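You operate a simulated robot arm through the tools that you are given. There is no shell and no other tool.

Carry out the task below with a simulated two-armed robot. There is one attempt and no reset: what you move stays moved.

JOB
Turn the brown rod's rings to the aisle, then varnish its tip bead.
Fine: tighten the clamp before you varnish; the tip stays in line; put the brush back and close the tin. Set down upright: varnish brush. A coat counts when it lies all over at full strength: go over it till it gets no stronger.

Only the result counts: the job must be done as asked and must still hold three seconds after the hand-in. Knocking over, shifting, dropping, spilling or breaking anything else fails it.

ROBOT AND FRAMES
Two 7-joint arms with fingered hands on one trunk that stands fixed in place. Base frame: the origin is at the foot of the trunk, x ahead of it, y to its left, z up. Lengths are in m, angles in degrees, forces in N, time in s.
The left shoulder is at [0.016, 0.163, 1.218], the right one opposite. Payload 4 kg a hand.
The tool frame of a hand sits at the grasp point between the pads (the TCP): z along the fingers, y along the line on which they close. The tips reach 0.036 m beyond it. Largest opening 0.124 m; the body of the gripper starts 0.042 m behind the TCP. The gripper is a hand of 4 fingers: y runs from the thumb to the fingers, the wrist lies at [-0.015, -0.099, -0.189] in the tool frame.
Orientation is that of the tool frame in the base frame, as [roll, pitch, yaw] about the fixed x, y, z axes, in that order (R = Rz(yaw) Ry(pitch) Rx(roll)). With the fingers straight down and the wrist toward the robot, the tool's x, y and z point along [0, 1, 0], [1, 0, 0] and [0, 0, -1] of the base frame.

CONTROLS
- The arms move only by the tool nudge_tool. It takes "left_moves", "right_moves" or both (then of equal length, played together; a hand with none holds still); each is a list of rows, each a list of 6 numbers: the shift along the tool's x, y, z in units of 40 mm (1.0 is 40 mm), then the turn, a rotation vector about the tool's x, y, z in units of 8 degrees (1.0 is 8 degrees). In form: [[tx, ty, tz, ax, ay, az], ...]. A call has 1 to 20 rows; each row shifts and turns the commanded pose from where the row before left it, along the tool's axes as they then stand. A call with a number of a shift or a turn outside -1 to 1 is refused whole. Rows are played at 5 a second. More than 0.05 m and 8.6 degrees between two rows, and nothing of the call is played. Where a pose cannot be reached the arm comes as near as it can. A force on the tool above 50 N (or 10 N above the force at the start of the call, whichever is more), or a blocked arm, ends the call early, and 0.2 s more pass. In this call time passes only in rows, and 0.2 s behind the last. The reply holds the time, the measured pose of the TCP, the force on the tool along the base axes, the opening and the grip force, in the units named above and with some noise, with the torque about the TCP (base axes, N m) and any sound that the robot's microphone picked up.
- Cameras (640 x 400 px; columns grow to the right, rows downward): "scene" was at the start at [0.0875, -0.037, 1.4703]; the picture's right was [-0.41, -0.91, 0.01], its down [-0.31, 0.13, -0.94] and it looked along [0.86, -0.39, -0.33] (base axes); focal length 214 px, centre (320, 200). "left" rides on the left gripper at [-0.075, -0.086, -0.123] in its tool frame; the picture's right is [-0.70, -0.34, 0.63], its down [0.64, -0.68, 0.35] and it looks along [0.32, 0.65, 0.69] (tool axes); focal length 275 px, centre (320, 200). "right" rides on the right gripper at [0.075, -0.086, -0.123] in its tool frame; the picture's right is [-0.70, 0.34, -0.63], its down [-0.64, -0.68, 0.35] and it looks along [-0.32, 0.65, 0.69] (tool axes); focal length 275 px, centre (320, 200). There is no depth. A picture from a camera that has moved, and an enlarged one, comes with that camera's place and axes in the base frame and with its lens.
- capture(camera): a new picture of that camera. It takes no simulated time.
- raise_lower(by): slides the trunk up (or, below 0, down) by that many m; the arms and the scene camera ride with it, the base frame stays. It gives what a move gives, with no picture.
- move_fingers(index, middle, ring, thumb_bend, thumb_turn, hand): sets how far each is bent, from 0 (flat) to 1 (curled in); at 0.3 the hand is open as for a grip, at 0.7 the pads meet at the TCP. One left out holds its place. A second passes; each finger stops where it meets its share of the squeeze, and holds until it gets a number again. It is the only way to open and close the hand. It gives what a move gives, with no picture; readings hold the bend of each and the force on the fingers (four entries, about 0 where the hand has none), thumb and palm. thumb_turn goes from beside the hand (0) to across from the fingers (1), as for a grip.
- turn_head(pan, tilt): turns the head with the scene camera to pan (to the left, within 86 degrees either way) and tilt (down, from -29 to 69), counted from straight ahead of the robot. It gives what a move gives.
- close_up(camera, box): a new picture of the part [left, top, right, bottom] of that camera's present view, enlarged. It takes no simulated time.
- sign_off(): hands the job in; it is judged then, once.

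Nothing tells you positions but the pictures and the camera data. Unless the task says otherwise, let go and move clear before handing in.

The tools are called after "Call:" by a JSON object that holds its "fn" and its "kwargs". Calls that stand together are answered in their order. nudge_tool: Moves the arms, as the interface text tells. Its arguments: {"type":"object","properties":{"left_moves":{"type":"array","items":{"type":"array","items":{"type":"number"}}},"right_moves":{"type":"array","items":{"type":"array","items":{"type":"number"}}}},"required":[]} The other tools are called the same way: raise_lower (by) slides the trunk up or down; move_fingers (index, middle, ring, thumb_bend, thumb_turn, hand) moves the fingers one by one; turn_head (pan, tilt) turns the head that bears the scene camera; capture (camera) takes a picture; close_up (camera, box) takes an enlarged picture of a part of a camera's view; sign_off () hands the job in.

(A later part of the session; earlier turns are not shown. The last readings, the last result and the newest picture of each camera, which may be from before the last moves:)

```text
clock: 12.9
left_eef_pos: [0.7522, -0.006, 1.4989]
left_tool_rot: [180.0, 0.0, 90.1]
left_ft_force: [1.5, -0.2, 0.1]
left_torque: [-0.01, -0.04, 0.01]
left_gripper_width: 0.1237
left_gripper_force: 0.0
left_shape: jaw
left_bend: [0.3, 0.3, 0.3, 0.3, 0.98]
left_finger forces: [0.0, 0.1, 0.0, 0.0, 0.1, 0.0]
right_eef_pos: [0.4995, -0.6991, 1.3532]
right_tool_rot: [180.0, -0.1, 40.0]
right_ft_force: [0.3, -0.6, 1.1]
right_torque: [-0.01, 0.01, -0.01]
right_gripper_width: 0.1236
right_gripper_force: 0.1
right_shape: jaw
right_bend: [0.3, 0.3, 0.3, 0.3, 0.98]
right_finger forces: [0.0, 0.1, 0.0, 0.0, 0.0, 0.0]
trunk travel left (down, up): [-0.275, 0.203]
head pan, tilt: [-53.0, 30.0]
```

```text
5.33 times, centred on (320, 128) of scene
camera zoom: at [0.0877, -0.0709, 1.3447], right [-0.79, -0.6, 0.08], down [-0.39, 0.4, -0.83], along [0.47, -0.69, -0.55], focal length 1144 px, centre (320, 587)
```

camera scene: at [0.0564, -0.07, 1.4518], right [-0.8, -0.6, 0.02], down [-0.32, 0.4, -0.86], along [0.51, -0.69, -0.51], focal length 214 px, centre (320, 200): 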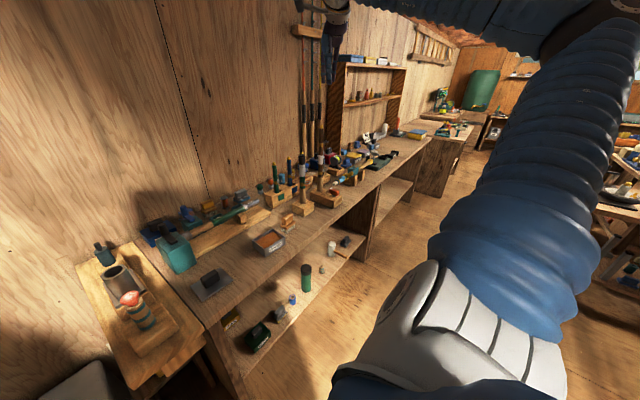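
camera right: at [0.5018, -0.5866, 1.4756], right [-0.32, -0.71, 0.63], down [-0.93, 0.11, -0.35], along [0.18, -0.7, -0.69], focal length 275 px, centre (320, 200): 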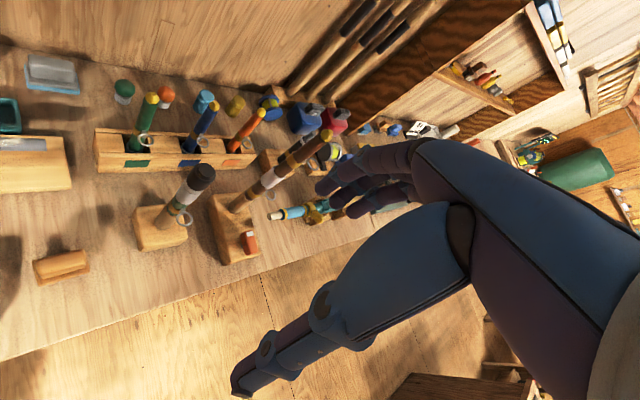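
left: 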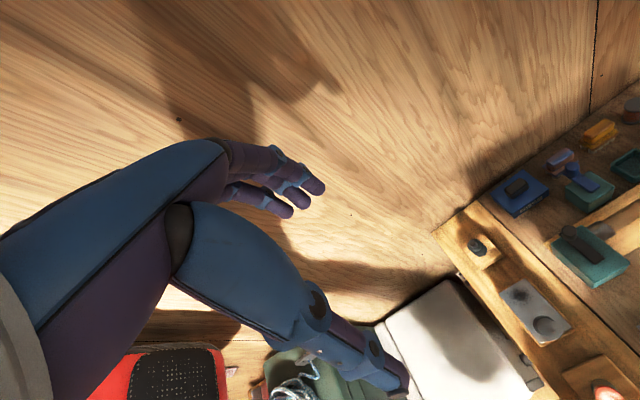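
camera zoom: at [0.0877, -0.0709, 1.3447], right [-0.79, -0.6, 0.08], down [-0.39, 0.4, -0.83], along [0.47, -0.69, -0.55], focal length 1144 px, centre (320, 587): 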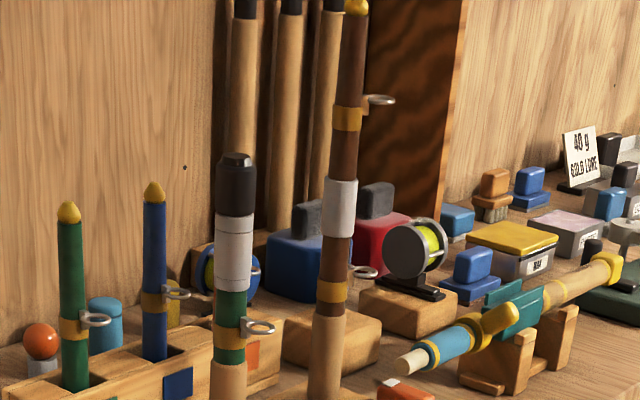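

Rod axis estimate is about (0.66, −0.89); clamp handle near (0.57, −0.885) with top about z 0.957. I'll turn the right hand into a "hammer grip" attitude (thumb left, fingers right, tilted 40° down), staying high.

Call:
{"fn": "nudge_tool", "kwargs": {"right_moves": [[0, 0, 0, 0, 0, 0.88], [0, 0, 0, 0, 0, 0.88], [0, 0, 0, 0, 0, 0.88], [0, 0, 0, 0, 0, 0.87], [0, 0, 0, 0, 0, 0.87], [0, 0, 0, 0, 0.9, 0], [0, 0, 0, 0, 0.9, 0], [0, 0, 0, 0, 0.9, 0], [0, 0, 0, 0, 0.9, 0], [0, 0, 0, 0, 0.9, 0], [0, 0, 0, 0, 0.9, 0], [0, 0, 0, 0, 0.85, 0]]}}

Call:
{"fn": "capture", "kwargs": {"camera": "right"}}

Call:
{"fn": "capture", "kwargs": {"camera": "scene"}}

```text
clock: 15.5
left_eef_pos: [0.754, -0.0068, 1.4979]
left_tool_rot: [-180.0, 0.0, 90.1]
left_ft_force: [0.0, -0.7, 0.8]
left_torque: [0.01, -0.01, 0.0]
left_gripper_width: 0.124
left_gripper_force: 0.1
left_shape: jaw
left_bend: [0.3, 0.3, 0.3, 0.3, 0.98]
left_finger forces: [0.0, 0.1, 0.0, 0.0, 0.0, 0.0]
right_eef_pos: [0.4992, -0.701, 1.3522]
right_tool_rot: [179.9, -50.0, 5.1]
right_ft_force: [-0.7, -0.1, 0.8]
right_torque: [0.01, -0.01, 0.04]
right_gripper_width: 0.1238
right_gripper_force: 0.0
right_shape: jaw
right_bend: [0.3, 0.3, 0.3, 0.3, 0.98]
right_finger forces: [0.0, 0.1, 0.1, 0.0, 0.0, 0.1]
trunk travel left (down, up): [-0.275, 0.203]
head pan, tilt: [-53.0, 30.0]
```

```text
taken
camera right: at [0.4475, -0.6194, 1.4876], right [-0.9, -0.42, -0.13], down [-0.21, 0.67, -0.72], along [0.38, -0.62, -0.69], focal length 275 px, centre (320, 200)
```

right: 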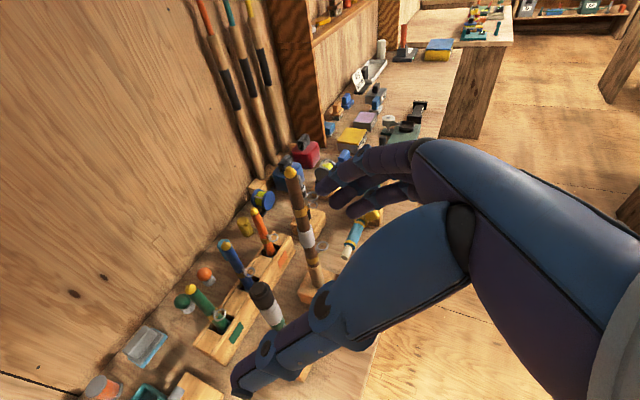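

```text
taken
camera scene: at [0.0881, -0.0715, 1.3444], right [-0.79, -0.6, 0.08], down [-0.39, 0.4, -0.83], along [0.47, -0.69, -0.55], focal length 214 px, centre (320, 200)
```

scene: 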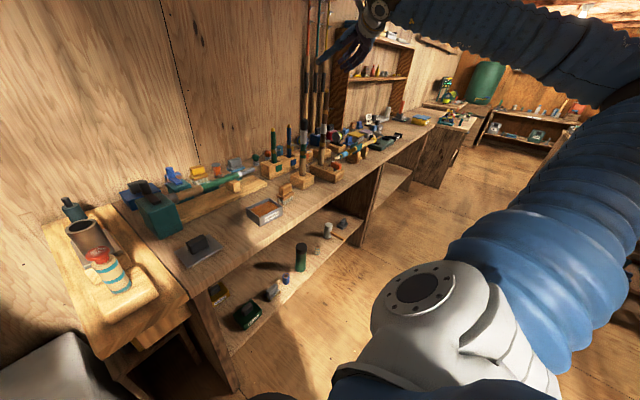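

The pose was reached and the rod stays near (0.658, −0.886). I'll now move to a pre-grasp point about 15 cm in front of and above the cork, then look again.

Call:
{"fn": "nudge_tool", "kwargs": {"right_moves": [[-0.58, 0.55, 0.586, 0, 0, 0], [-0.58, 0.55, 0.586, 0, 0, 0], [-0.58, 0.55, 0.586, 0, 0, 0], [-0.58, 0.55, 0.586, 0, 0, 0], [-0.58, 0.55, 0.586, 0, 0, 0], [-0.58, 0.55, 0.586, 0, 0, 0], [-0.58, 0.55, 0.586, 0, 0, 0], [-0.58, 0.55, 0.586, 0, 0, 0]]}}

Call:
{"fn": "capture", "kwargs": {"camera": "right"}}

Call:
{"fn": "capture", "kwargs": {"camera": "scene"}}

```text
clock: 17.3
left_eef_pos: [0.7538, -0.0073, 1.4969]
left_tool_rot: [-179.9, 0.1, 90.0]
left_ft_force: [0.6, -0.4, -0.5]
left_torque: [0.03, 0.0, 0.02]
left_gripper_width: 0.1235
left_gripper_force: 0.1
left_shape: jaw
left_bend: [0.3, 0.3, 0.3, 0.3, 0.98]
left_finger forces: [0.1, 0.1, 0.1, 0.0, 0.0, 0.1]
right_eef_pos: [0.5399, -0.8754, 1.0921]
right_tool_rot: [-179.6, -49.9, 4.6]
right_ft_force: [-0.4, 0.3, -1.7]
right_torque: [0.03, 0.02, 0.04]
right_gripper_width: 0.1238
right_gripper_force: 0.0
right_shape: jaw
right_bend: [0.3, 0.3, 0.3, 0.3, 0.98]
right_finger forces: [0.0, 0.0, 0.1, 0.0, 0.0, 0.1]
trunk travel left (down, up): [-0.275, 0.203]
head pan, tilt: [-53.0, 30.0]
```

```text
taken
camera right: at [0.4881, -0.7938, 1.2264], right [-0.9, -0.42, -0.13], down [-0.21, 0.67, -0.72], along [0.38, -0.62, -0.69], focal length 275 px, centre (320, 200)
```

right: 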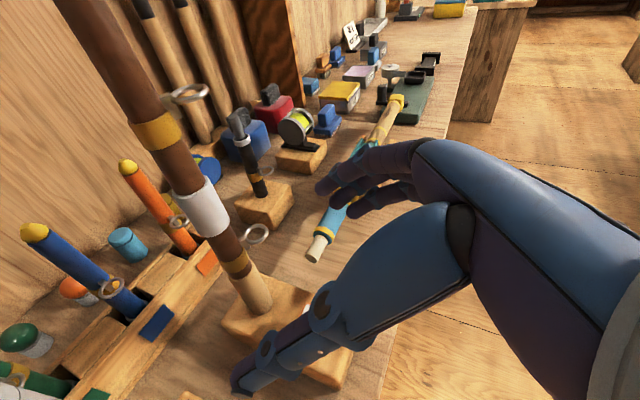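

```text
taken
camera scene: at [0.089, -0.0721, 1.3443], right [-0.79, -0.6, 0.08], down [-0.39, 0.4, -0.83], along [0.47, -0.69, -0.55], focal length 214 px, centre (320, 200)
```

scene: 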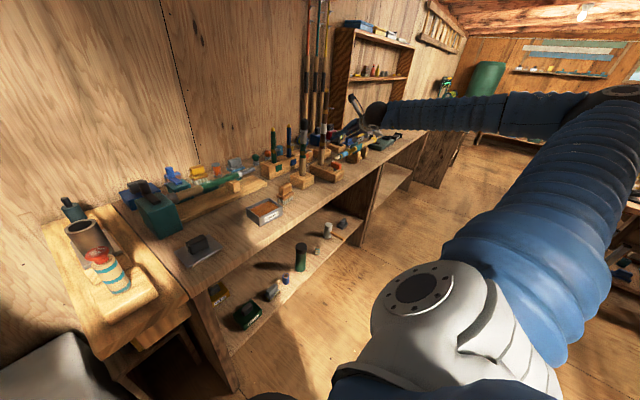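

The rod reads at (0.658, −0.888). I'll correct laterally and advance part way along the approach direction, then check.

Call:
{"fn": "nudge_tool", "kwargs": {"right_moves": [[-0.495, 0.55, 0.5, 0, 0, 0], [0, 0, 0.9, 0, 0, 0], [0, 0, 0.9, 0, 0, 0]]}}

Call:
{"fn": "capture", "kwargs": {"camera": "right"}}

Call:
{"fn": "close_up", "kwargs": {"camera": "scene", "box": [280, 80, 440, 190]}}

```text
clock: 18.1
left_eef_pos: [0.7548, -0.0089, 1.4983]
left_tool_rot: [-179.9, 0.0, 89.9]
left_ft_force: [-0.3, 0.1, -1.1]
left_torque: [0.04, -0.01, -0.02]
left_gripper_width: 0.1235
left_gripper_force: 0.0
left_shape: jaw
left_bend: [0.3, 0.3, 0.3, 0.3, 0.98]
left_finger forces: [0.0, 0.0, 0.0, 0.0, 0.0, 0.1]
right_eef_pos: [0.5988, -0.8919, 1.0148]
right_tool_rot: [179.9, -49.9, 5.0]
right_ft_force: [-0.6, -0.2, 0.5]
right_torque: [0.01, -0.02, 0.0]
right_gripper_width: 0.1237
right_gripper_force: 0.0
right_shape: jaw
right_bend: [0.3, 0.3, 0.3, 0.3, 0.98]
right_finger forces: [0.0, 0.1, 0.1, 0.1, 0.1, 0.1]
trunk travel left (down, up): [-0.275, 0.203]
head pan, tilt: [-53.0, 30.0]
```

```text
taken
camera right: at [0.5463, -0.8107, 1.1504], right [-0.9, -0.41, -0.13], down [-0.21, 0.67, -0.72], along [0.38, -0.62, -0.69], focal length 275 px, centre (320, 200)
```

right: 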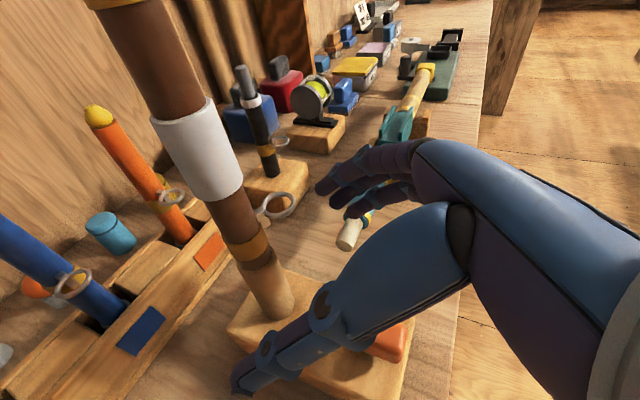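

```text
3.64 times, centred on (360, 135) of scene
camera zoom: at [0.0892, -0.072, 1.3442], right [-0.8, -0.6, 0.08], down [-0.39, 0.4, -0.83], along [0.47, -0.69, -0.55], focal length 780 px, centre (174, 436)
```

zoom: 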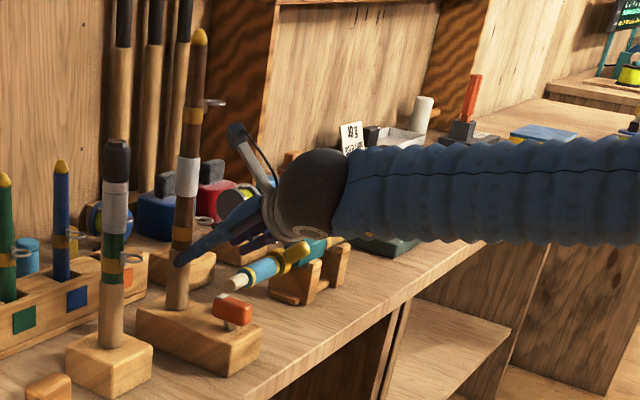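

The rod sits between thumb and fingers along the approach line. I'll advance the last 7.6 cm to put the cork at the grasp point.

Call:
{"fn": "nudge_tool", "kwargs": {"right_moves": [[0.04, 0, 0.5, 0, 0, 0], [0.04, 0, 0.5, 0, 0, 0], [0, 0, 0.45, 0, 0, 0], [0, 0, 0.45, 0, 0, 0]]}}

Call:
{"fn": "capture", "kwargs": {"camera": "right"}}

Call:
{"fn": "close_up", "kwargs": {"camera": "scene", "box": [280, 80, 440, 190]}}

```text
clock: 19.1
left_eef_pos: [0.7551, -0.0081, 1.4973]
left_tool_rot: [-179.8, 0.0, 90.0]
left_ft_force: [-1.1, 0.5, 0.6]
left_torque: [-0.01, 0.03, -0.01]
left_gripper_width: 0.1236
left_gripper_force: 0.1
left_shape: jaw
left_bend: [0.3, 0.3, 0.3, 0.3, 0.98]
left_finger forces: [0.0, 0.1, 0.0, 0.0, 0.1, 0.0]
right_eef_pos: [0.6604, -0.8862, 0.9689]
right_tool_rot: [-179.9, -49.9, 4.8]
right_ft_force: [0.1, 0.4, 0.7]
right_torque: [0.02, -0.01, 0.0]
right_gripper_width: 0.1236
right_gripper_force: 0.0
right_shape: jaw
right_bend: [0.3, 0.3, 0.3, 0.3, 0.98]
right_finger forces: [0.0, 0.0, 0.1, 0.1, 0.1, 0.0]
trunk travel left (down, up): [-0.275, 0.203]
head pan, tilt: [-53.0, 30.0]
```

```text
taken
camera right: at [0.6069, -0.8053, 1.1049], right [-0.9, -0.42, -0.13], down [-0.21, 0.67, -0.72], along [0.38, -0.62, -0.69], focal length 275 px, centre (320, 200)
```

right: 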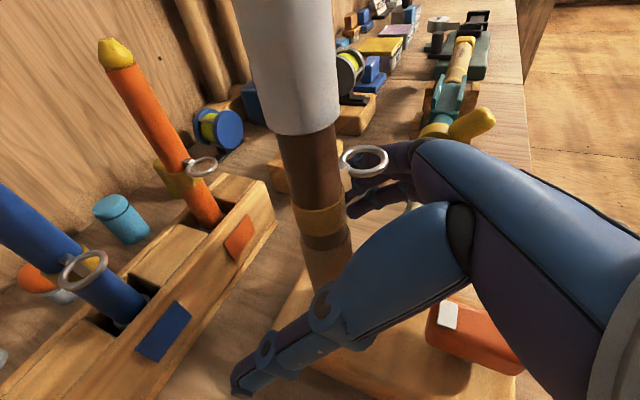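

```text
3.64 times, centred on (360, 135) of scene
camera zoom: at [0.0891, -0.0717, 1.3443], right [-0.79, -0.6, 0.08], down [-0.39, 0.4, -0.83], along [0.47, -0.69, -0.55], focal length 780 px, centre (174, 436)
```

zoom: 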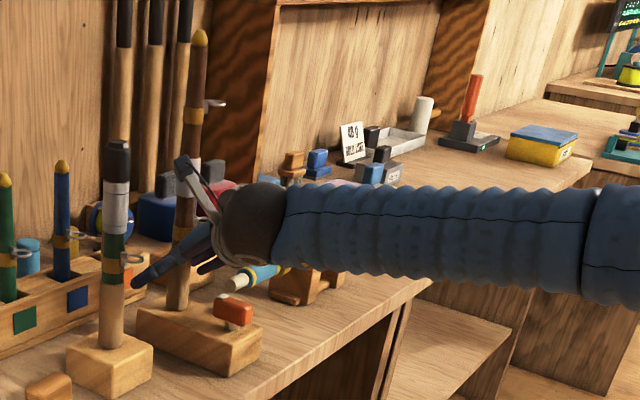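

The cork is now between thumb and fingers. Before gripping I'll swing the open hand 15° counter-clockwise around the rod to gain turning range.

Call:
{"fn": "nudge_tool", "kwargs": {"right_moves": [[0, 0, 0, 0.48, 0, -0.402], [0, 0, 0, 0.48, 0, -0.402], [0, 0, 0, 0.48, 0, -0.402]]}}

Call:
{"fn": "capture", "kwargs": {"camera": "right"}}

Call:
{"fn": "close_up", "kwargs": {"camera": "scene", "box": [280, 80, 440, 190]}}

```text
clock: 19.9
left_eef_pos: [0.7527, -0.0061, 1.4982]
left_tool_rot: [180.0, -0.1, 90.2]
left_ft_force: [0.4, -0.8, -0.5]
left_torque: [0.0, -0.01, -0.01]
left_gripper_width: 0.1237
left_gripper_force: 0.0
left_shape: jaw
left_bend: [0.3, 0.3, 0.3, 0.3, 0.98]
left_finger forces: [0.1, 0.0, 0.0, 0.1, 0.0, 0.0]
right_eef_pos: [0.6589, -0.8856, 0.9696]
right_tool_rot: [180.0, -49.9, 20.0]
right_ft_force: [-0.6, -0.9, -0.5]
right_torque: [0.02, -0.05, -0.05]
right_gripper_width: 0.1237
right_gripper_force: 0.1
right_shape: jaw
right_bend: [0.3, 0.3, 0.3, 0.3, 0.98]
right_finger forces: [0.0, 0.0, 0.1, 0.1, 0.0, 0.4]
trunk travel left (down, up): [-0.275, 0.203]
head pan, tilt: [-53.0, 30.0]
```

```text
taken
camera right: at [0.5872, -0.821, 1.1048], right [-0.76, -0.64, -0.13], down [-0.37, 0.59, -0.72], along [0.53, -0.5, -0.69], focal length 275 px, centre (320, 200)
```

right: 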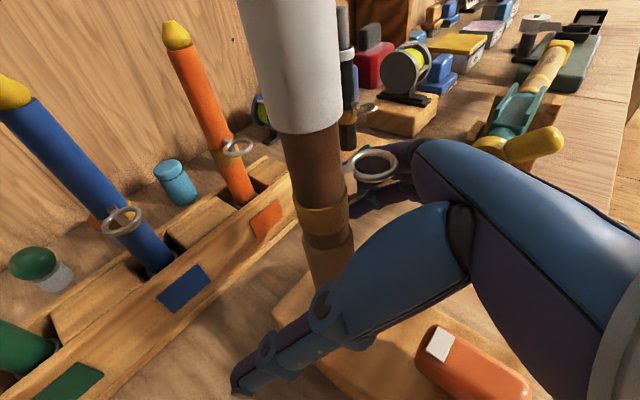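

```text
3.64 times, centred on (360, 135) of scene
camera zoom: at [0.0885, -0.0711, 1.3444], right [-0.79, -0.6, 0.08], down [-0.39, 0.4, -0.83], along [0.47, -0.69, -0.55], focal length 780 px, centre (174, 436)
```

zoom: 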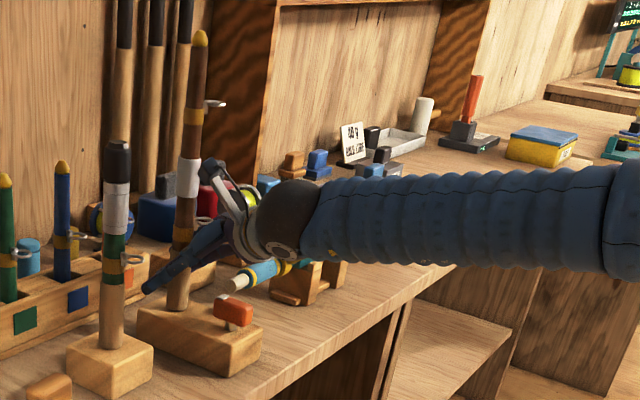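

Palm reads 0.4 N, so I want to check whether the butt ring is touching the hand.

Call:
{"fn": "close_up", "kwargs": {"camera": "right", "box": [280, 110, 480, 235]}}

Call:
{"fn": "close_up", "kwargs": {"camera": "scene", "box": [305, 115, 365, 165]}}

```text
3.20 times, centred on (380, 172) of right
camera zoom: at [0.5872, -0.821, 1.1048], right [-0.76, -0.64, -0.13], down [-0.37, 0.59, -0.72], along [0.53, -0.5, -0.69], focal length 881 px, centre (128, 288)
```

zoom: 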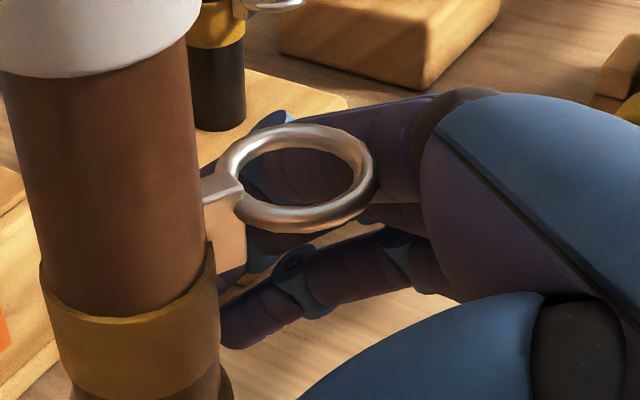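

```text
8.00 times, centred on (335, 140) of scene
camera zoom: at [0.0885, -0.0711, 1.3444], right [-0.79, -0.6, 0.08], down [-0.39, 0.4, -0.83], along [0.47, -0.69, -0.55], focal length 1716 px, centre (200, 680)
```

zoom: 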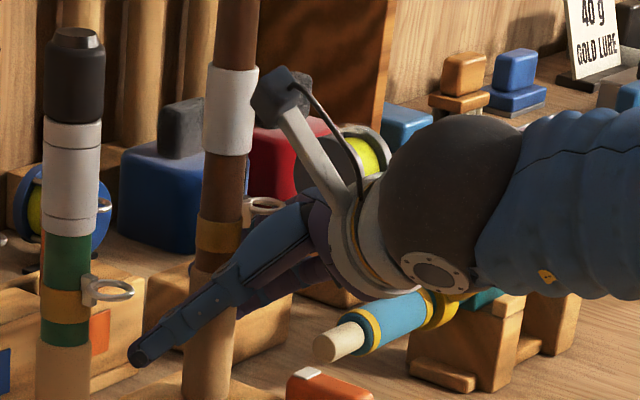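

The butt ring is just above the index knuckle and may be touching, so I'll back off 5° and check the force before closing.

Call:
{"fn": "nudge_tool", "kwargs": {"right_moves": [[0, 0, 0, -0.48, 0, 0.402]]}}

Call:
{"fn": "close_up", "kwargs": {"camera": "right", "box": [280, 110, 480, 235]}}

```text
clock: 20.3
left_eef_pos: [0.7531, -0.0066, 1.498]
left_tool_rot: [-180.0, 0.1, 90.0]
left_ft_force: [0.5, 0.6, -0.9]
left_torque: [-0.01, -0.03, -0.01]
left_gripper_width: 0.1237
left_gripper_force: 0.1
left_shape: jaw
left_bend: [0.3, 0.3, 0.3, 0.3, 0.98]
left_finger forces: [0.0, 0.0, 0.0, 0.0, 0.0, 0.1]
right_eef_pos: [0.6587, -0.8864, 0.9691]
right_tool_rot: [-180.0, -50.0, 15.0]
right_ft_force: [0.9, -0.3, 0.9]
right_torque: [-0.02, -0.01, 0.01]
right_gripper_width: 0.1239
right_gripper_force: 0.2
right_shape: jaw
right_bend: [0.3, 0.3, 0.3, 0.3, 0.98]
right_finger forces: [0.1, 0.0, 0.1, 0.0, 0.0, 0.1]
trunk travel left (down, up): [-0.275, 0.203]
head pan, tilt: [-53.0, 30.0]
```

```text
3.20 times, centred on (380, 172) of right
camera zoom: at [0.5929, -0.815, 1.1046], right [-0.81, -0.57, -0.13], down [-0.32, 0.62, -0.72], along [0.48, -0.54, -0.69], focal length 881 px, centre (128, 288)
```

zoom: 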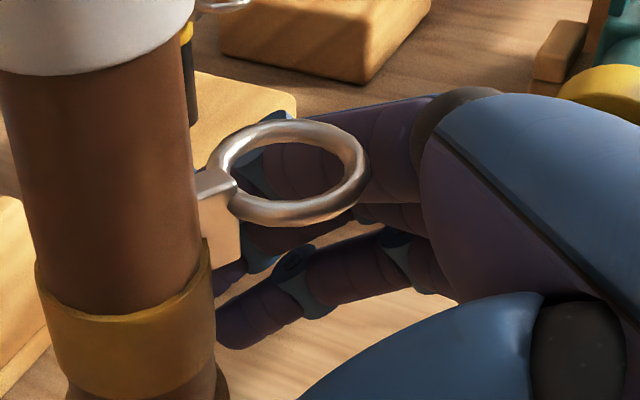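

No contact now. I'll close the fingers part way, check, then close to a grip.

Call:
{"fn": "move_fingers", "kwargs": {"hand": "right", "index": 0.55, "middle": 0.55, "ring": 0.55, "thumb_bend": 0.55, "thumb_turn": 1.0}}

Call:
{"fn": "capture", "kwargs": {"camera": "right"}}

Call:
{"fn": "close_up", "kwargs": {"camera": "scene", "box": [305, 115, 365, 165]}}

```text
clock: 21.3
left_eef_pos: [0.7521, -0.0069, 1.4971]
left_tool_rot: [-180.0, 0.0, 90.1]
left_ft_force: [0.6, 0.2, 0.1]
left_torque: [0.0, 0.02, 0.01]
left_gripper_width: 0.1239
left_gripper_force: 0.0
left_shape: jaw
left_bend: [0.3, 0.3, 0.3, 0.3, 0.98]
left_finger forces: [0.0, 0.0, 0.1, 0.0, 0.1, 0.0]
right_eef_pos: [0.6595, -0.8859, 0.9699]
right_tool_rot: [180.0, -50.0, 15.0]
right_ft_force: [-0.9, -1.2, -0.1]
right_torque: [0.13, -0.02, -0.03]
right_gripper_width: 0.0467
right_gripper_force: 1.0
right_shape: fingers
right_bend: [0.55, 0.55, 0.55, 0.55, 1.0]
right_finger forces: [1.4, 0.0, 0.1, 0.1, 0.1, 0.1]
trunk travel left (down, up): [-0.275, 0.203]
head pan, tilt: [-53.0, 30.0]
```

```text
taken
camera right: at [0.5929, -0.815, 1.1046], right [-0.81, -0.57, -0.13], down [-0.32, 0.62, -0.72], along [0.48, -0.54, -0.69], focal length 275 px, centre (320, 200)
```

right: 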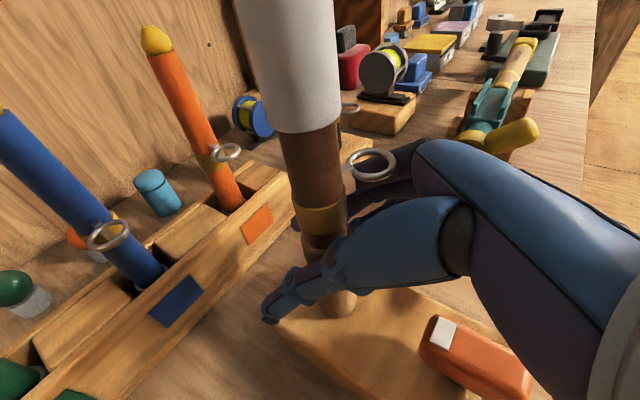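

```text
8.00 times, centred on (335, 140) of scene
camera zoom: at [0.0884, -0.0712, 1.3444], right [-0.79, -0.6, 0.08], down [-0.39, 0.4, -0.83], along [0.47, -0.69, -0.55], focal length 1716 px, centre (200, 680)
```

zoom: 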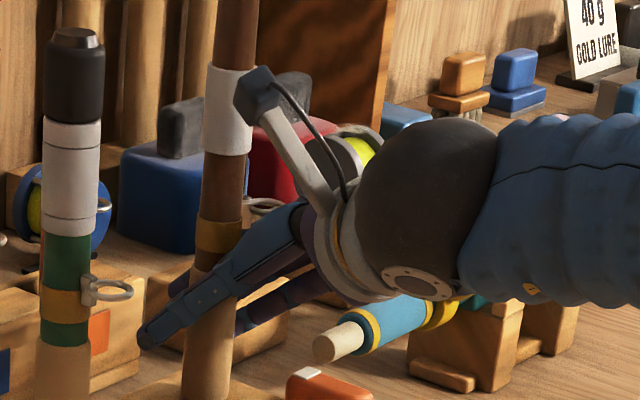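

The index finger is meeting the yellow wrap/ring foot, so I'll keep it open and grip the cork with middle, ring finger and thumb only.

Call:
{"fn": "move_fingers", "kwargs": {"hand": "right", "index": 0.3, "middle": 0.75, "ring": 0.75, "thumb_bend": 0.75}}

Call:
{"fn": "capture", "kwargs": {"camera": "right"}}

Call:
{"fn": "close_up", "kwargs": {"camera": "scene", "box": [305, 90, 385, 165]}}

```text
clock: 22.3
left_eef_pos: [0.7539, -0.0041, 1.4993]
left_tool_rot: [180.0, 0.1, 90.1]
left_ft_force: [-0.6, 0.2, 0.8]
left_torque: [0.01, -0.02, 0.01]
left_gripper_width: 0.1236
left_gripper_force: 0.0
left_shape: jaw
left_bend: [0.3, 0.3, 0.3, 0.3, 0.98]
left_finger forces: [0.1, 0.0, 0.1, 0.0, 0.0, 0.0]
right_eef_pos: [0.6594, -0.8834, 0.9708]
right_tool_rot: [179.9, -49.9, 15.3]
right_ft_force: [-3.1, 21.3, -4.5]
right_torque: [-0.64, -0.52, -0.03]
right_gripper_width: 0.0789
right_gripper_force: 30.0
right_shape: fingers
right_bend: [0.3, 0.67, 0.6, 0.62, 1.0]
right_finger forces: [0.3, 9.4, 10.7, 0.1, 39.2, 0.3]
trunk travel left (down, up): [-0.275, 0.203]
head pan, tilt: [-53.0, 30.0]
```

```text
taken
camera right: at [0.5934, -0.8126, 1.1051], right [-0.81, -0.57, -0.13], down [-0.32, 0.62, -0.72], along [0.48, -0.54, -0.69], focal length 275 px, centre (320, 200)
```

right: 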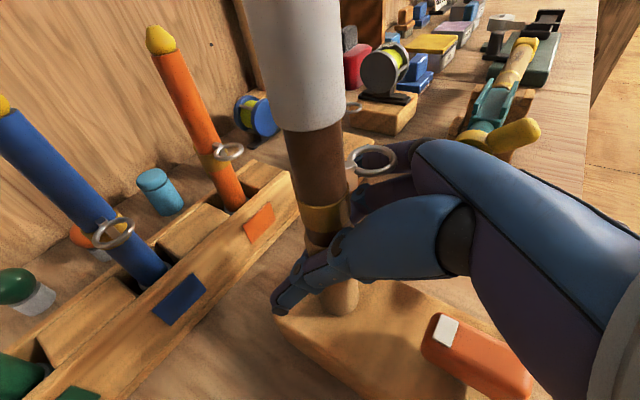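

```text
5.33 times, centred on (345, 128) of scene
camera zoom: at [0.0884, -0.0696, 1.3445], right [-0.79, -0.6, 0.08], down [-0.39, 0.4, -0.83], along [0.47, -0.69, -0.55], focal length 1144 px, centre (187, 587)
```

zoom: 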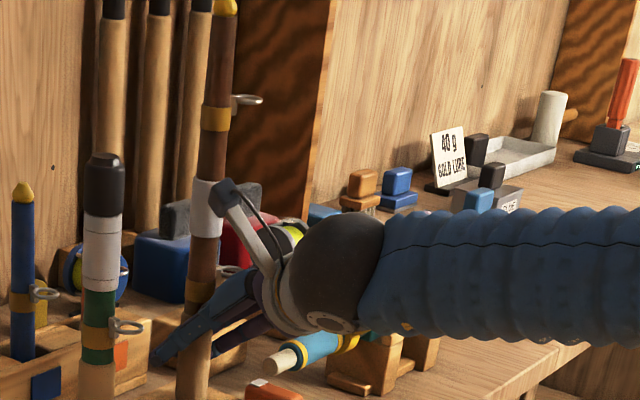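

The grip is firm but the thumb pushes harder than the fingers, so I'll shift the hand 4 mm toward the thumb side to balance, then start turning clockwise in small steps.

Call:
{"fn": "nudge_tool", "kwargs": {"right_moves": [[0, -0.1, 0, 0, 0, 0]]}}

```text
clock: 22.7
left_eef_pos: [0.7534, -0.0058, 1.4975]
left_tool_rot: [180.0, 0.0, 90.0]
left_ft_force: [-0.8, -0.1, 0.8]
left_torque: [-0.01, -0.02, 0.0]
left_gripper_width: 0.1238
left_gripper_force: 0.1
left_shape: jaw
left_bend: [0.3, 0.3, 0.3, 0.3, 0.98]
left_finger forces: [0.1, 0.0, 0.0, 0.0, 0.0, 0.0]
right_eef_pos: [0.6587, -0.8817, 0.9693]
right_tool_rot: [179.9, -49.9, 15.1]
right_ft_force: [7.1, 7.4, -3.3]
right_torque: [-0.67, -0.61, 0.1]
right_gripper_width: 0.0769
right_gripper_force: 27.8
right_shape: fingers
right_bend: [0.3, 0.67, 0.59, 0.62, 1.0]
right_finger forces: [1.6, 11.5, 13.4, 0.2, 29.4, 0.0]
trunk travel left (down, up): [-0.275, 0.203]
head pan, tilt: [-53.0, 30.0]
```

Balanced now. I'll turn the rod clockwise 16° first and look.

Call:
{"fn": "nudge_tool", "kwargs": {"right_moves": [[0, 0, 0, -0.383, 0, 0.322], [0, 0, 0, -0.383, 0, 0.322], [0, 0, 0, -0.383, 0, 0.322], [0, 0, 0, -0.383, 0, 0.322]]}}

Call:
{"fn": "capture", "kwargs": {"camera": "right"}}

Call:
{"fn": "close_up", "kwargs": {"camera": "scene", "box": [305, 90, 385, 165]}}

```text
clock: 23.7
left_eef_pos: [0.7556, -0.0058, 1.4966]
left_tool_rot: [-179.9, -0.1, 90.2]
left_ft_force: [0.6, -0.1, 0.2]
left_torque: [0.01, 0.04, -0.01]
left_gripper_width: 0.1237
left_gripper_force: 0.0
left_shape: jaw
left_bend: [0.3, 0.3, 0.3, 0.3, 0.98]
left_finger forces: [0.0, 0.0, 0.0, 0.1, 0.1, 0.1]
right_eef_pos: [0.6599, -0.8815, 0.9692]
right_tool_rot: [-179.8, -50.0, -1.1]
right_ft_force: [24.6, 1.8, 1.0]
right_torque: [-0.92, -0.65, 0.22]
right_gripper_width: 0.0756
right_gripper_force: 30.2
right_shape: fingers
right_bend: [0.3, 0.66, 0.59, 0.63, 1.0]
right_finger forces: [1.0, 17.1, 15.3, 0.0, 26.5, 0.1]
trunk travel left (down, up): [-0.275, 0.203]
head pan, tilt: [-53.0, 30.0]
```

```text
taken
camera right: at [0.6159, -0.7949, 1.1045], right [-0.94, -0.32, -0.13], down [-0.14, 0.69, -0.72], along [0.32, -0.65, -0.69], focal length 275 px, centre (320, 200)
```

right: 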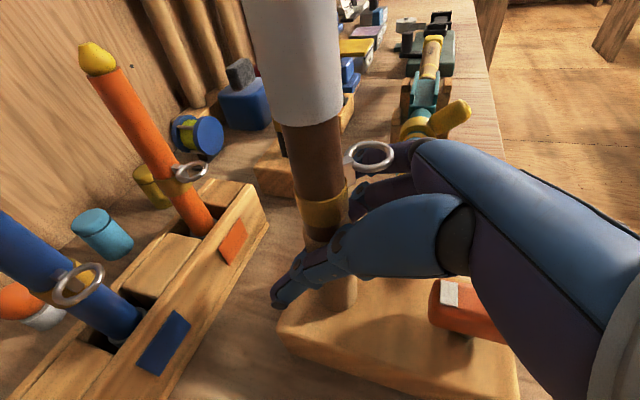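

```text
5.33 times, centred on (345, 128) of scene
camera zoom: at [0.0905, -0.0709, 1.3443], right [-0.79, -0.6, 0.08], down [-0.39, 0.4, -0.83], along [0.47, -0.69, -0.55], focal length 1144 px, centre (187, 587)
```

zoom: 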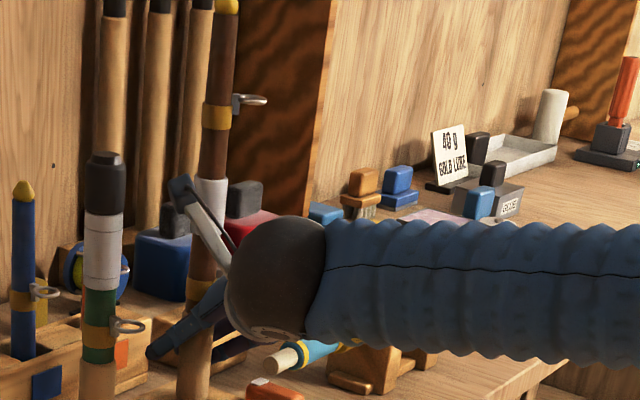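

The rod turns together with the hand, and the tip ring follows. I'll relieve the side load with a 4 mm shift and turn another 16°.

Call:
{"fn": "nudge_tool", "kwargs": {"right_moves": [[0.064, 0, 0.077, 0, 0, 0], [0, 0, 0, -0.383, 0, 0.322], [0.02, 0, 0.025, -0.383, 0, 0.322], [0, 0, 0, -0.383, 0, 0.322], [0.02, 0, 0.025, -0.383, 0, 0.322]]}}

Call:
{"fn": "capture", "kwargs": {"camera": "right"}}

Call:
{"fn": "close_up", "kwargs": {"camera": "scene", "box": [305, 90, 385, 165]}}

```text
clock: 24.9
left_eef_pos: [0.7535, -0.0064, 1.4987]
left_tool_rot: [-180.0, -0.1, 90.1]
left_ft_force: [-0.3, -0.1, 0.1]
left_torque: [-0.02, -0.01, -0.01]
left_gripper_width: 0.1237
left_gripper_force: 0.0
left_shape: jaw
left_bend: [0.3, 0.3, 0.3, 0.3, 0.98]
left_finger forces: [0.0, 0.0, 0.1, 0.1, 0.1, 0.1]
right_eef_pos: [0.6631, -0.8816, 0.969]
right_tool_rot: [-179.8, -49.8, -17.3]
right_ft_force: [4.2, 7.4, -0.9]
right_torque: [-0.84, -0.3, -0.01]
right_gripper_width: 0.0759
right_gripper_force: 29.3
right_shape: fingers
right_bend: [0.3, 0.67, 0.59, 0.63, 1.0]
right_finger forces: [4.0, 10.6, 12.1, 0.1, 31.6, 0.1]
trunk travel left (down, up): [-0.275, 0.203]
head pan, tilt: [-53.0, 30.0]
```

```text
taken
camera right: at [0.6457, -0.7869, 1.1049], right [-0.99, -0.05, -0.13], down [0.06, 0.7, -0.72], along [0.12, -0.72, -0.69], focal length 275 px, centre (320, 200)
```

right: 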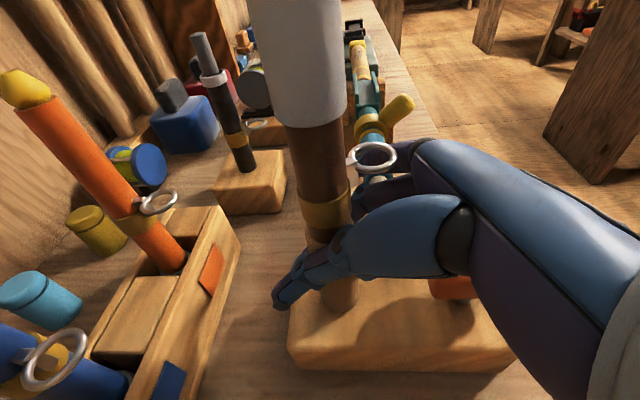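

```text
5.33 times, centred on (345, 128) of scene
camera zoom: at [0.0888, -0.0705, 1.3444], right [-0.79, -0.6, 0.08], down [-0.39, 0.4, -0.83], along [0.47, -0.69, -0.55], focal length 1144 px, centre (187, 587)
```

zoom: 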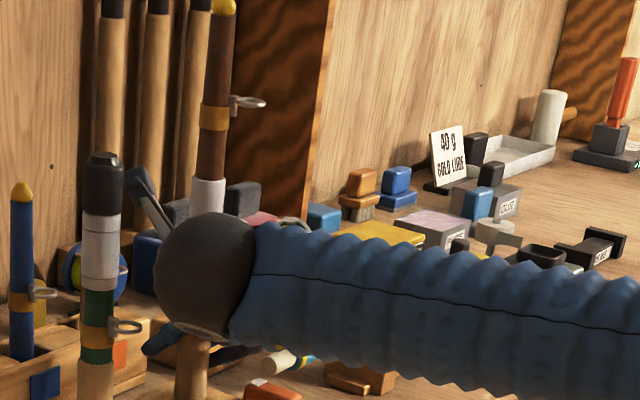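

32° turned so far. There is still clearance to the green rod, so I'll continue 8° more in the same grip and check.

Call:
{"fn": "nudge_tool", "kwargs": {"right_moves": [[0, 0, 0, -0.383, 0, 0.322], [0.02, 0, 0.025, -0.383, 0, 0.322]]}}

Call:
{"fn": "capture", "kwargs": {"camera": "right"}}

Call:
{"fn": "close_up", "kwargs": {"camera": "scene", "box": [295, 90, 375, 165]}}

```text
clock: 25.5
left_eef_pos: [0.7531, -0.0062, 1.4974]
left_tool_rot: [-179.8, 0.0, 90.0]
left_ft_force: [0.0, -0.2, -0.1]
left_torque: [-0.01, 0.02, 0.01]
left_gripper_width: 0.1236
left_gripper_force: 0.0
left_shape: jaw
left_bend: [0.3, 0.3, 0.3, 0.3, 0.98]
left_finger forces: [0.0, 0.0, 0.0, 0.0, 0.0, 0.0]
right_eef_pos: [0.6656, -0.8825, 0.9693]
right_tool_rot: [-179.9, -49.9, -25.2]
right_ft_force: [1.9, 6.3, -1.2]
right_torque: [-0.83, -0.23, -0.01]
right_gripper_width: 0.0761
right_gripper_force: 29.3
right_shape: fingers
right_bend: [0.3, 0.67, 0.59, 0.63, 1.0]
right_finger forces: [5.4, 10.2, 12.2, 0.1, 30.6, 0.0]
trunk travel left (down, up): [-0.275, 0.203]
head pan, tilt: [-53.0, 30.0]
```

```text
taken
camera right: at [0.6605, -0.7858, 1.105], right [-0.99, 0.09, -0.12], down [0.15, 0.68, -0.71], along [0.02, -0.73, -0.69], focal length 275 px, centre (320, 200)
```

right: 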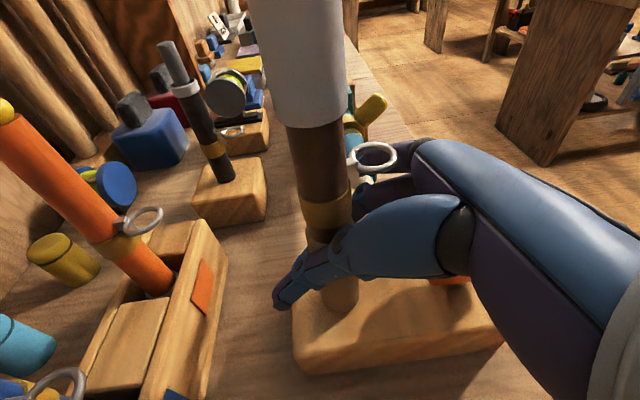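

```text
5.33 times, centred on (335, 128) of scene
camera zoom: at [0.0888, -0.0708, 1.3444], right [-0.8, -0.6, 0.08], down [-0.39, 0.4, -0.83], along [0.47, -0.69, -0.55], focal length 1144 px, centre (240, 587)
```

zoom: 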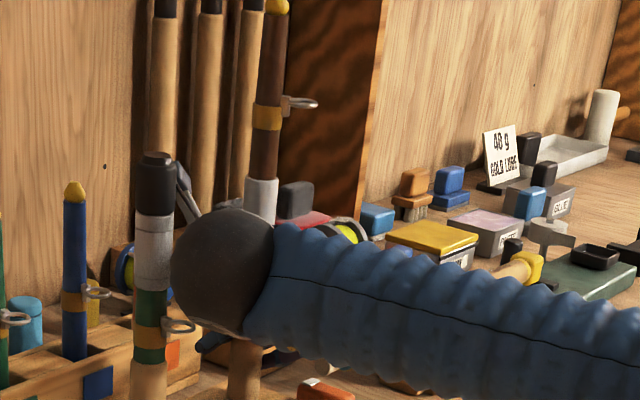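

About 40° turned. I'll release the rod now, back the hand out, and measure the ring direction from straight in front.

Call:
{"fn": "move_fingers", "kwargs": {"hand": "right", "index": 0.3, "middle": 0.3, "ring": 0.3, "thumb_bend": 0.3}}

Call:
{"fn": "capture", "kwargs": {"camera": "right"}}

```text
clock: 26.5
left_eef_pos: [0.7534, -0.0072, 1.4985]
left_tool_rot: [-180.0, 0.0, 90.0]
left_ft_force: [0.1, -0.2, -0.1]
left_torque: [-0.02, 0.01, -0.02]
left_gripper_width: 0.1237
left_gripper_force: 0.1
left_shape: jaw
left_bend: [0.3, 0.3, 0.3, 0.3, 0.98]
left_finger forces: [0.0, 0.2, 0.1, 0.1, 0.0, 0.1]
right_eef_pos: [0.665, -0.8828, 0.9694]
right_tool_rot: [-179.9, -50.0, -25.2]
right_ft_force: [-4.4, -1.1, -0.2]
right_torque: [0.06, -0.24, 0.0]
right_gripper_width: 0.1233
right_gripper_force: 1.8
right_shape: fingers
right_bend: [0.3, 0.3, 0.3, 0.3, 0.98]
right_finger forces: [3.4, 0.0, 0.0, 0.0, 0.0, 0.1]
trunk travel left (down, up): [-0.275, 0.203]
head pan, tilt: [-53.0, 30.0]
```

```text
taken
camera right: at [0.6602, -0.7862, 1.1055], right [-0.99, 0.09, -0.13], down [0.15, 0.68, -0.71], along [0.02, -0.73, -0.69], focal length 275 px, centre (320, 200)
```

right: 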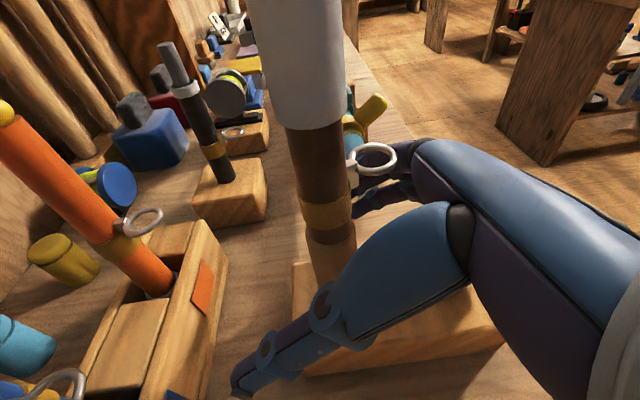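

The index is still touching the ring lightly, so I'll back straight out horizontally 3 cm, lift 2 cm, then withdraw along the approach line.

Call:
{"fn": "nudge_tool", "kwargs": {"right_moves": [[-0.16, 0, -0.19, 0, 0, 0], [-0.16, 0, -0.19, 0, 0, 0], [-0.16, 0, -0.19, 0, 0, 0], [0.382, 0, -0.322, 0, 0, 0], [0, 0, -0.833, 0, 0, 0], [0, 0, -0.833, 0, 0, 0], [0, 0, -0.833, 0, 0, 0]]}}

Call:
{"fn": "capture", "kwargs": {"camera": "right"}}

Call:
{"fn": "close_up", "kwargs": {"camera": "scene", "box": [280, 80, 380, 165]}}

```text
clock: 28.1
left_eef_pos: [0.7509, -0.0048, 1.4987]
left_tool_rot: [-180.0, 0.0, 90.1]
left_ft_force: [-0.9, 0.6, 0.5]
left_torque: [-0.03, -0.02, 0.01]
left_gripper_width: 0.1236
left_gripper_force: 0.1
left_shape: jaw
left_bend: [0.3, 0.3, 0.3, 0.3, 0.98]
left_finger forces: [0.0, 0.0, 0.1, 0.1, 0.0, 0.0]
right_eef_pos: [0.5676, -0.8369, 1.0552]
right_tool_rot: [-179.9, -50.0, -25.1]
right_ft_force: [-0.3, -1.0, 0.9]
right_torque: [0.02, 0.04, 0.01]
right_gripper_width: 0.1232
right_gripper_force: 0.0
right_shape: fingers
right_bend: [0.3, 0.3, 0.3, 0.3, 0.98]
right_finger forces: [0.1, 0.0, 0.0, 0.0, 0.0, 0.0]
trunk travel left (down, up): [-0.275, 0.203]
head pan, tilt: [-53.0, 30.0]
```

```text
taken
camera right: at [0.5623, -0.7401, 1.1913], right [-0.99, 0.09, -0.13], down [0.15, 0.68, -0.71], along [0.02, -0.73, -0.69], focal length 275 px, centre (320, 200)
```

right: 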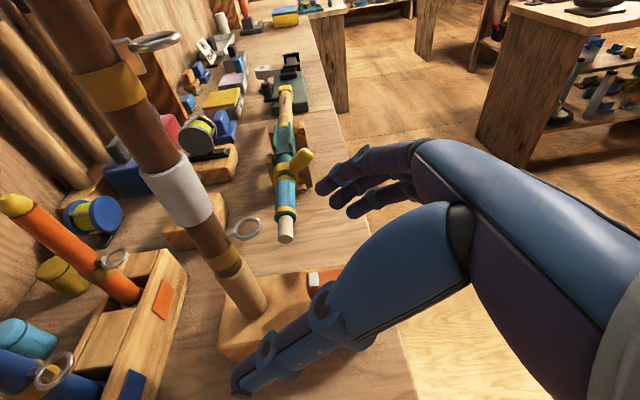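

```text
4.71 times, centred on (330, 122) of scene
camera zoom: at [0.0873, -0.0699, 1.3447], right [-0.79, -0.6, 0.08], down [-0.39, 0.4, -0.83], along [0.47, -0.69, -0.55], focal length 1009 px, centre (273, 565)
```

zoom: 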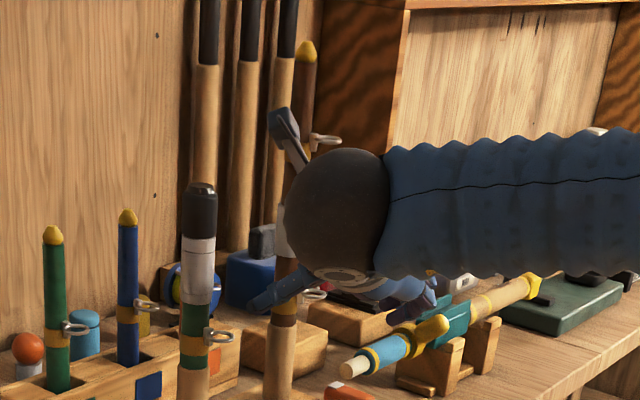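

The hand is clear of the rod. I'll raise it to get a steep view onto both rings for measuring their direction.

Call:
{"fn": "nudge_tool", "kwargs": {"right_moves": [[0.686, 0.0, -0.576, 0, 0, 0], [0.686, 0.1, -0.576, 0, 0, 0], [0.686, 0.1, -0.576, 0, 0, 0], [0.686, 0.1, -0.576, 0, 0, 0], [0.686, 0.15, -0.576, 0, 0, 0], [0.686, 0.15, -0.576, 0, 0, 0]]}}

Call:
{"fn": "capture", "kwargs": {"camera": "right"}}

Call:
{"fn": "close_up", "kwargs": {"camera": "right", "box": [160, 100, 320, 220]}}

Call:
{"fn": "close_up", "kwargs": {"camera": "scene", "box": [305, 85, 345, 115]}}

Call:
{"fn": "close_up", "kwargs": {"camera": "scene", "box": [305, 120, 345, 150]}}

```text
clock: 29.5
left_eef_pos: [0.7521, -0.0053, 1.4978]
left_tool_rot: [180.0, 0.1, 90.1]
left_ft_force: [1.1, 0.4, -0.8]
left_torque: [0.0, 0.01, 0.01]
left_gripper_width: 0.1238
left_gripper_force: 0.0
left_shape: jaw
left_bend: [0.3, 0.3, 0.3, 0.3, 0.98]
left_finger forces: [0.0, 0.0, 0.1, 0.0, 0.0, 0.0]
right_eef_pos: [0.5585, -0.8576, 1.2702]
right_tool_rot: [179.9, -50.1, -25.0]
right_ft_force: [0.1, 0.0, 0.2]
right_torque: [0.03, -0.02, -0.01]
right_gripper_width: 0.1233
right_gripper_force: 0.0
right_shape: fingers
right_bend: [0.3, 0.3, 0.3, 0.3, 0.98]
right_finger forces: [0.0, 0.1, 0.1, 0.0, 0.0, 0.0]
trunk travel left (down, up): [-0.275, 0.203]
head pan, tilt: [-53.0, 30.0]
```

```text
taken
camera right: at [0.5541, -0.762, 1.4053], right [-0.99, 0.09, -0.13], down [0.15, 0.68, -0.72], along [0.02, -0.73, -0.69], focal length 275 px, centre (320, 200)
```

right: 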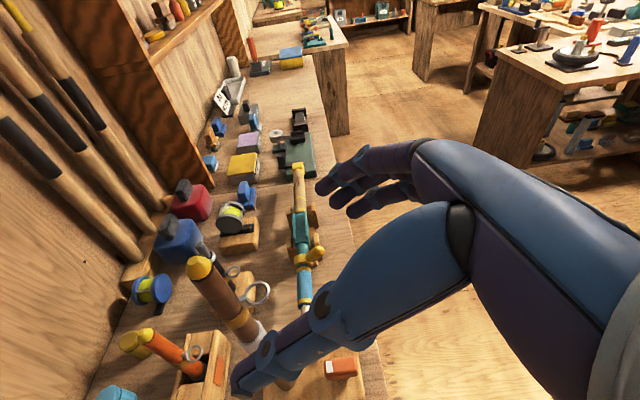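

```text
3.33 times, centred on (240, 160) of right
camera zoom: at [0.5541, -0.762, 1.4053], right [-0.99, 0.09, -0.13], down [0.15, 0.68, -0.72], along [0.02, -0.73, -0.69], focal length 918 px, centre (587, 333)
```

zoom: 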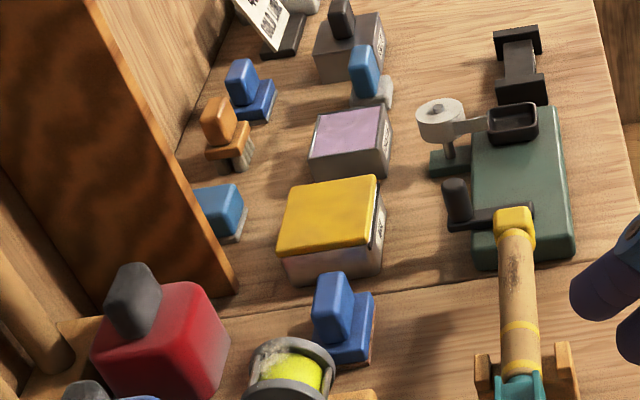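

```text
13.33 times, centred on (325, 100) of scene
camera zoom: at [0.0879, -0.0701, 1.3446], right [-0.79, -0.6, 0.08], down [-0.39, 0.4, -0.83], along [0.47, -0.69, -0.55], focal length 2860 px, centre (253, 1533)
```

zoom: 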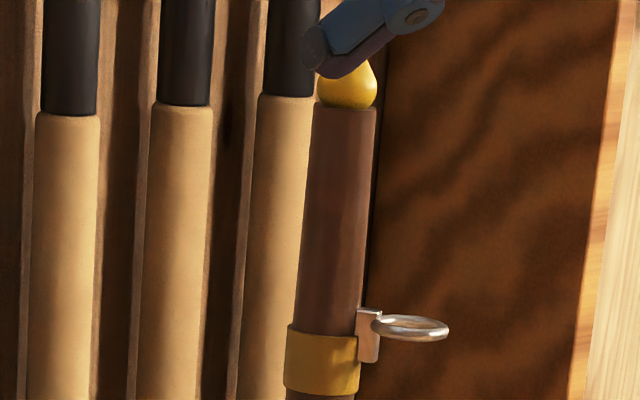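

```text
13.33 times, centred on (325, 135) of scene
camera zoom: at [0.0879, -0.0701, 1.3446], right [-0.79, -0.6, 0.08], down [-0.39, 0.4, -0.83], along [0.47, -0.69, -0.55], focal length 2860 px, centre (253, 1067)
```

zoom: 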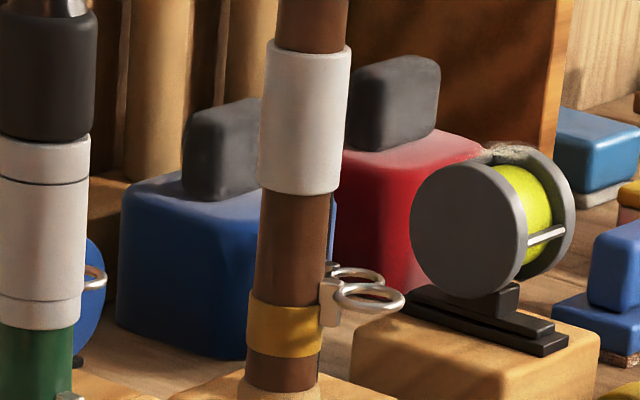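

The rings now read about −167°, both in line with each other, so about 13° more is needed. I'll re-approach with a flatter hand (30° down) so the ring clears the palm.

Call:
{"fn": "nudge_tool", "kwargs": {"right_moves": [[0, 0, 0, 0.543, 0, -0.455], [0, 0, 0, 0.543, 0, -0.455], [0, 0, 0, 0.543, 0, -0.455], [0, 0, 0, 0, 0.625, 0], [0, 0, 0, 0, 0.625, 0], [-0.897, 0.033, 0.489, 0, 0, 0], [-0.897, 0.033, 0.489, 0, 0, 0], [-0.897, 0.033, 0.489, 0, 0, 0], [-0.897, 0.033, 0.489, 0, 0, 0], [-0.897, 0.033, 0.489, 0, 0, 0], [-0.897, 0.033, 0.489, 0, 0, 0]]}}

Call:
{"fn": "capture", "kwargs": {"camera": "right"}}

Call:
{"fn": "close_up", "kwargs": {"camera": "scene", "box": [280, 80, 380, 165]}}

```text
clock: 31.9
left_eef_pos: [0.7541, -0.0083, 1.4976]
left_tool_rot: [-179.9, 0.0, 90.0]
left_ft_force: [-0.4, -0.7, -0.4]
left_torque: [0.01, -0.01, 0.02]
left_gripper_width: 0.1236
left_gripper_force: 0.1
left_shape: jaw
left_bend: [0.3, 0.3, 0.3, 0.3, 0.98]
left_finger forces: [0.0, 0.0, 0.0, 0.0, 0.0, 0.0]
right_eef_pos: [0.5541, -0.8669, 1.02]
right_tool_rot: [-179.9, -59.8, -8.2]
right_ft_force: [0.5, -0.2, -0.2]
right_torque: [0.01, 0.0, 0.01]
right_gripper_width: 0.1234
right_gripper_force: 0.1
right_shape: fingers
right_bend: [0.3, 0.3, 0.3, 0.3, 0.98]
right_finger forces: [0.0, 0.0, 0.1, 0.0, 0.0, 0.0]
trunk travel left (down, up): [-0.275, 0.203]
head pan, tilt: [-53.0, 30.0]
```

```text
taken
camera right: at [0.4982, -0.7727, 1.1466], right [-0.94, -0.21, -0.29], down [0.07, 0.68, -0.73], along [0.35, -0.7, -0.62], focal length 275 px, centre (320, 200)
```

right: 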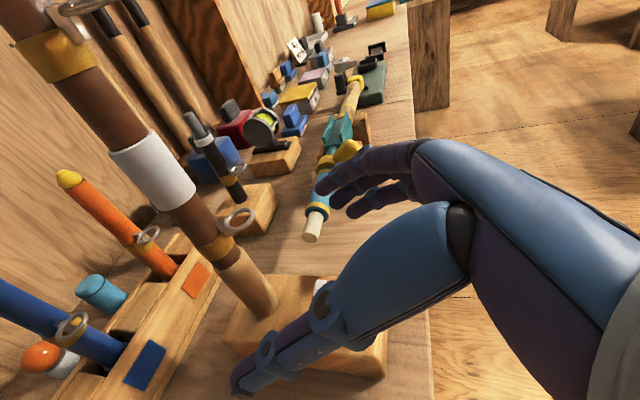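

```text
4.71 times, centred on (330, 122) of scene
camera zoom: at [0.089, -0.0719, 1.3443], right [-0.79, -0.6, 0.08], down [-0.39, 0.4, -0.83], along [0.47, -0.69, -0.55], focal length 1009 px, centre (273, 565)
```

zoom: 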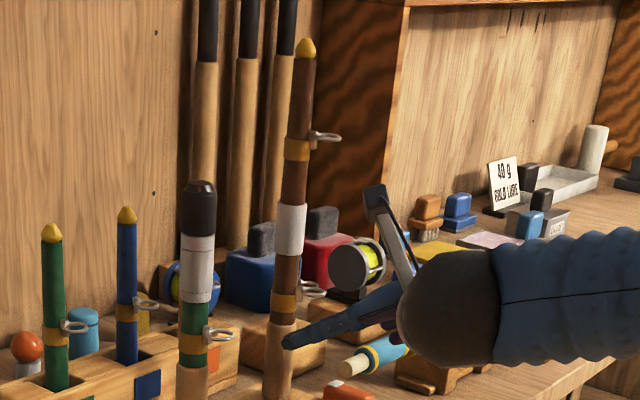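

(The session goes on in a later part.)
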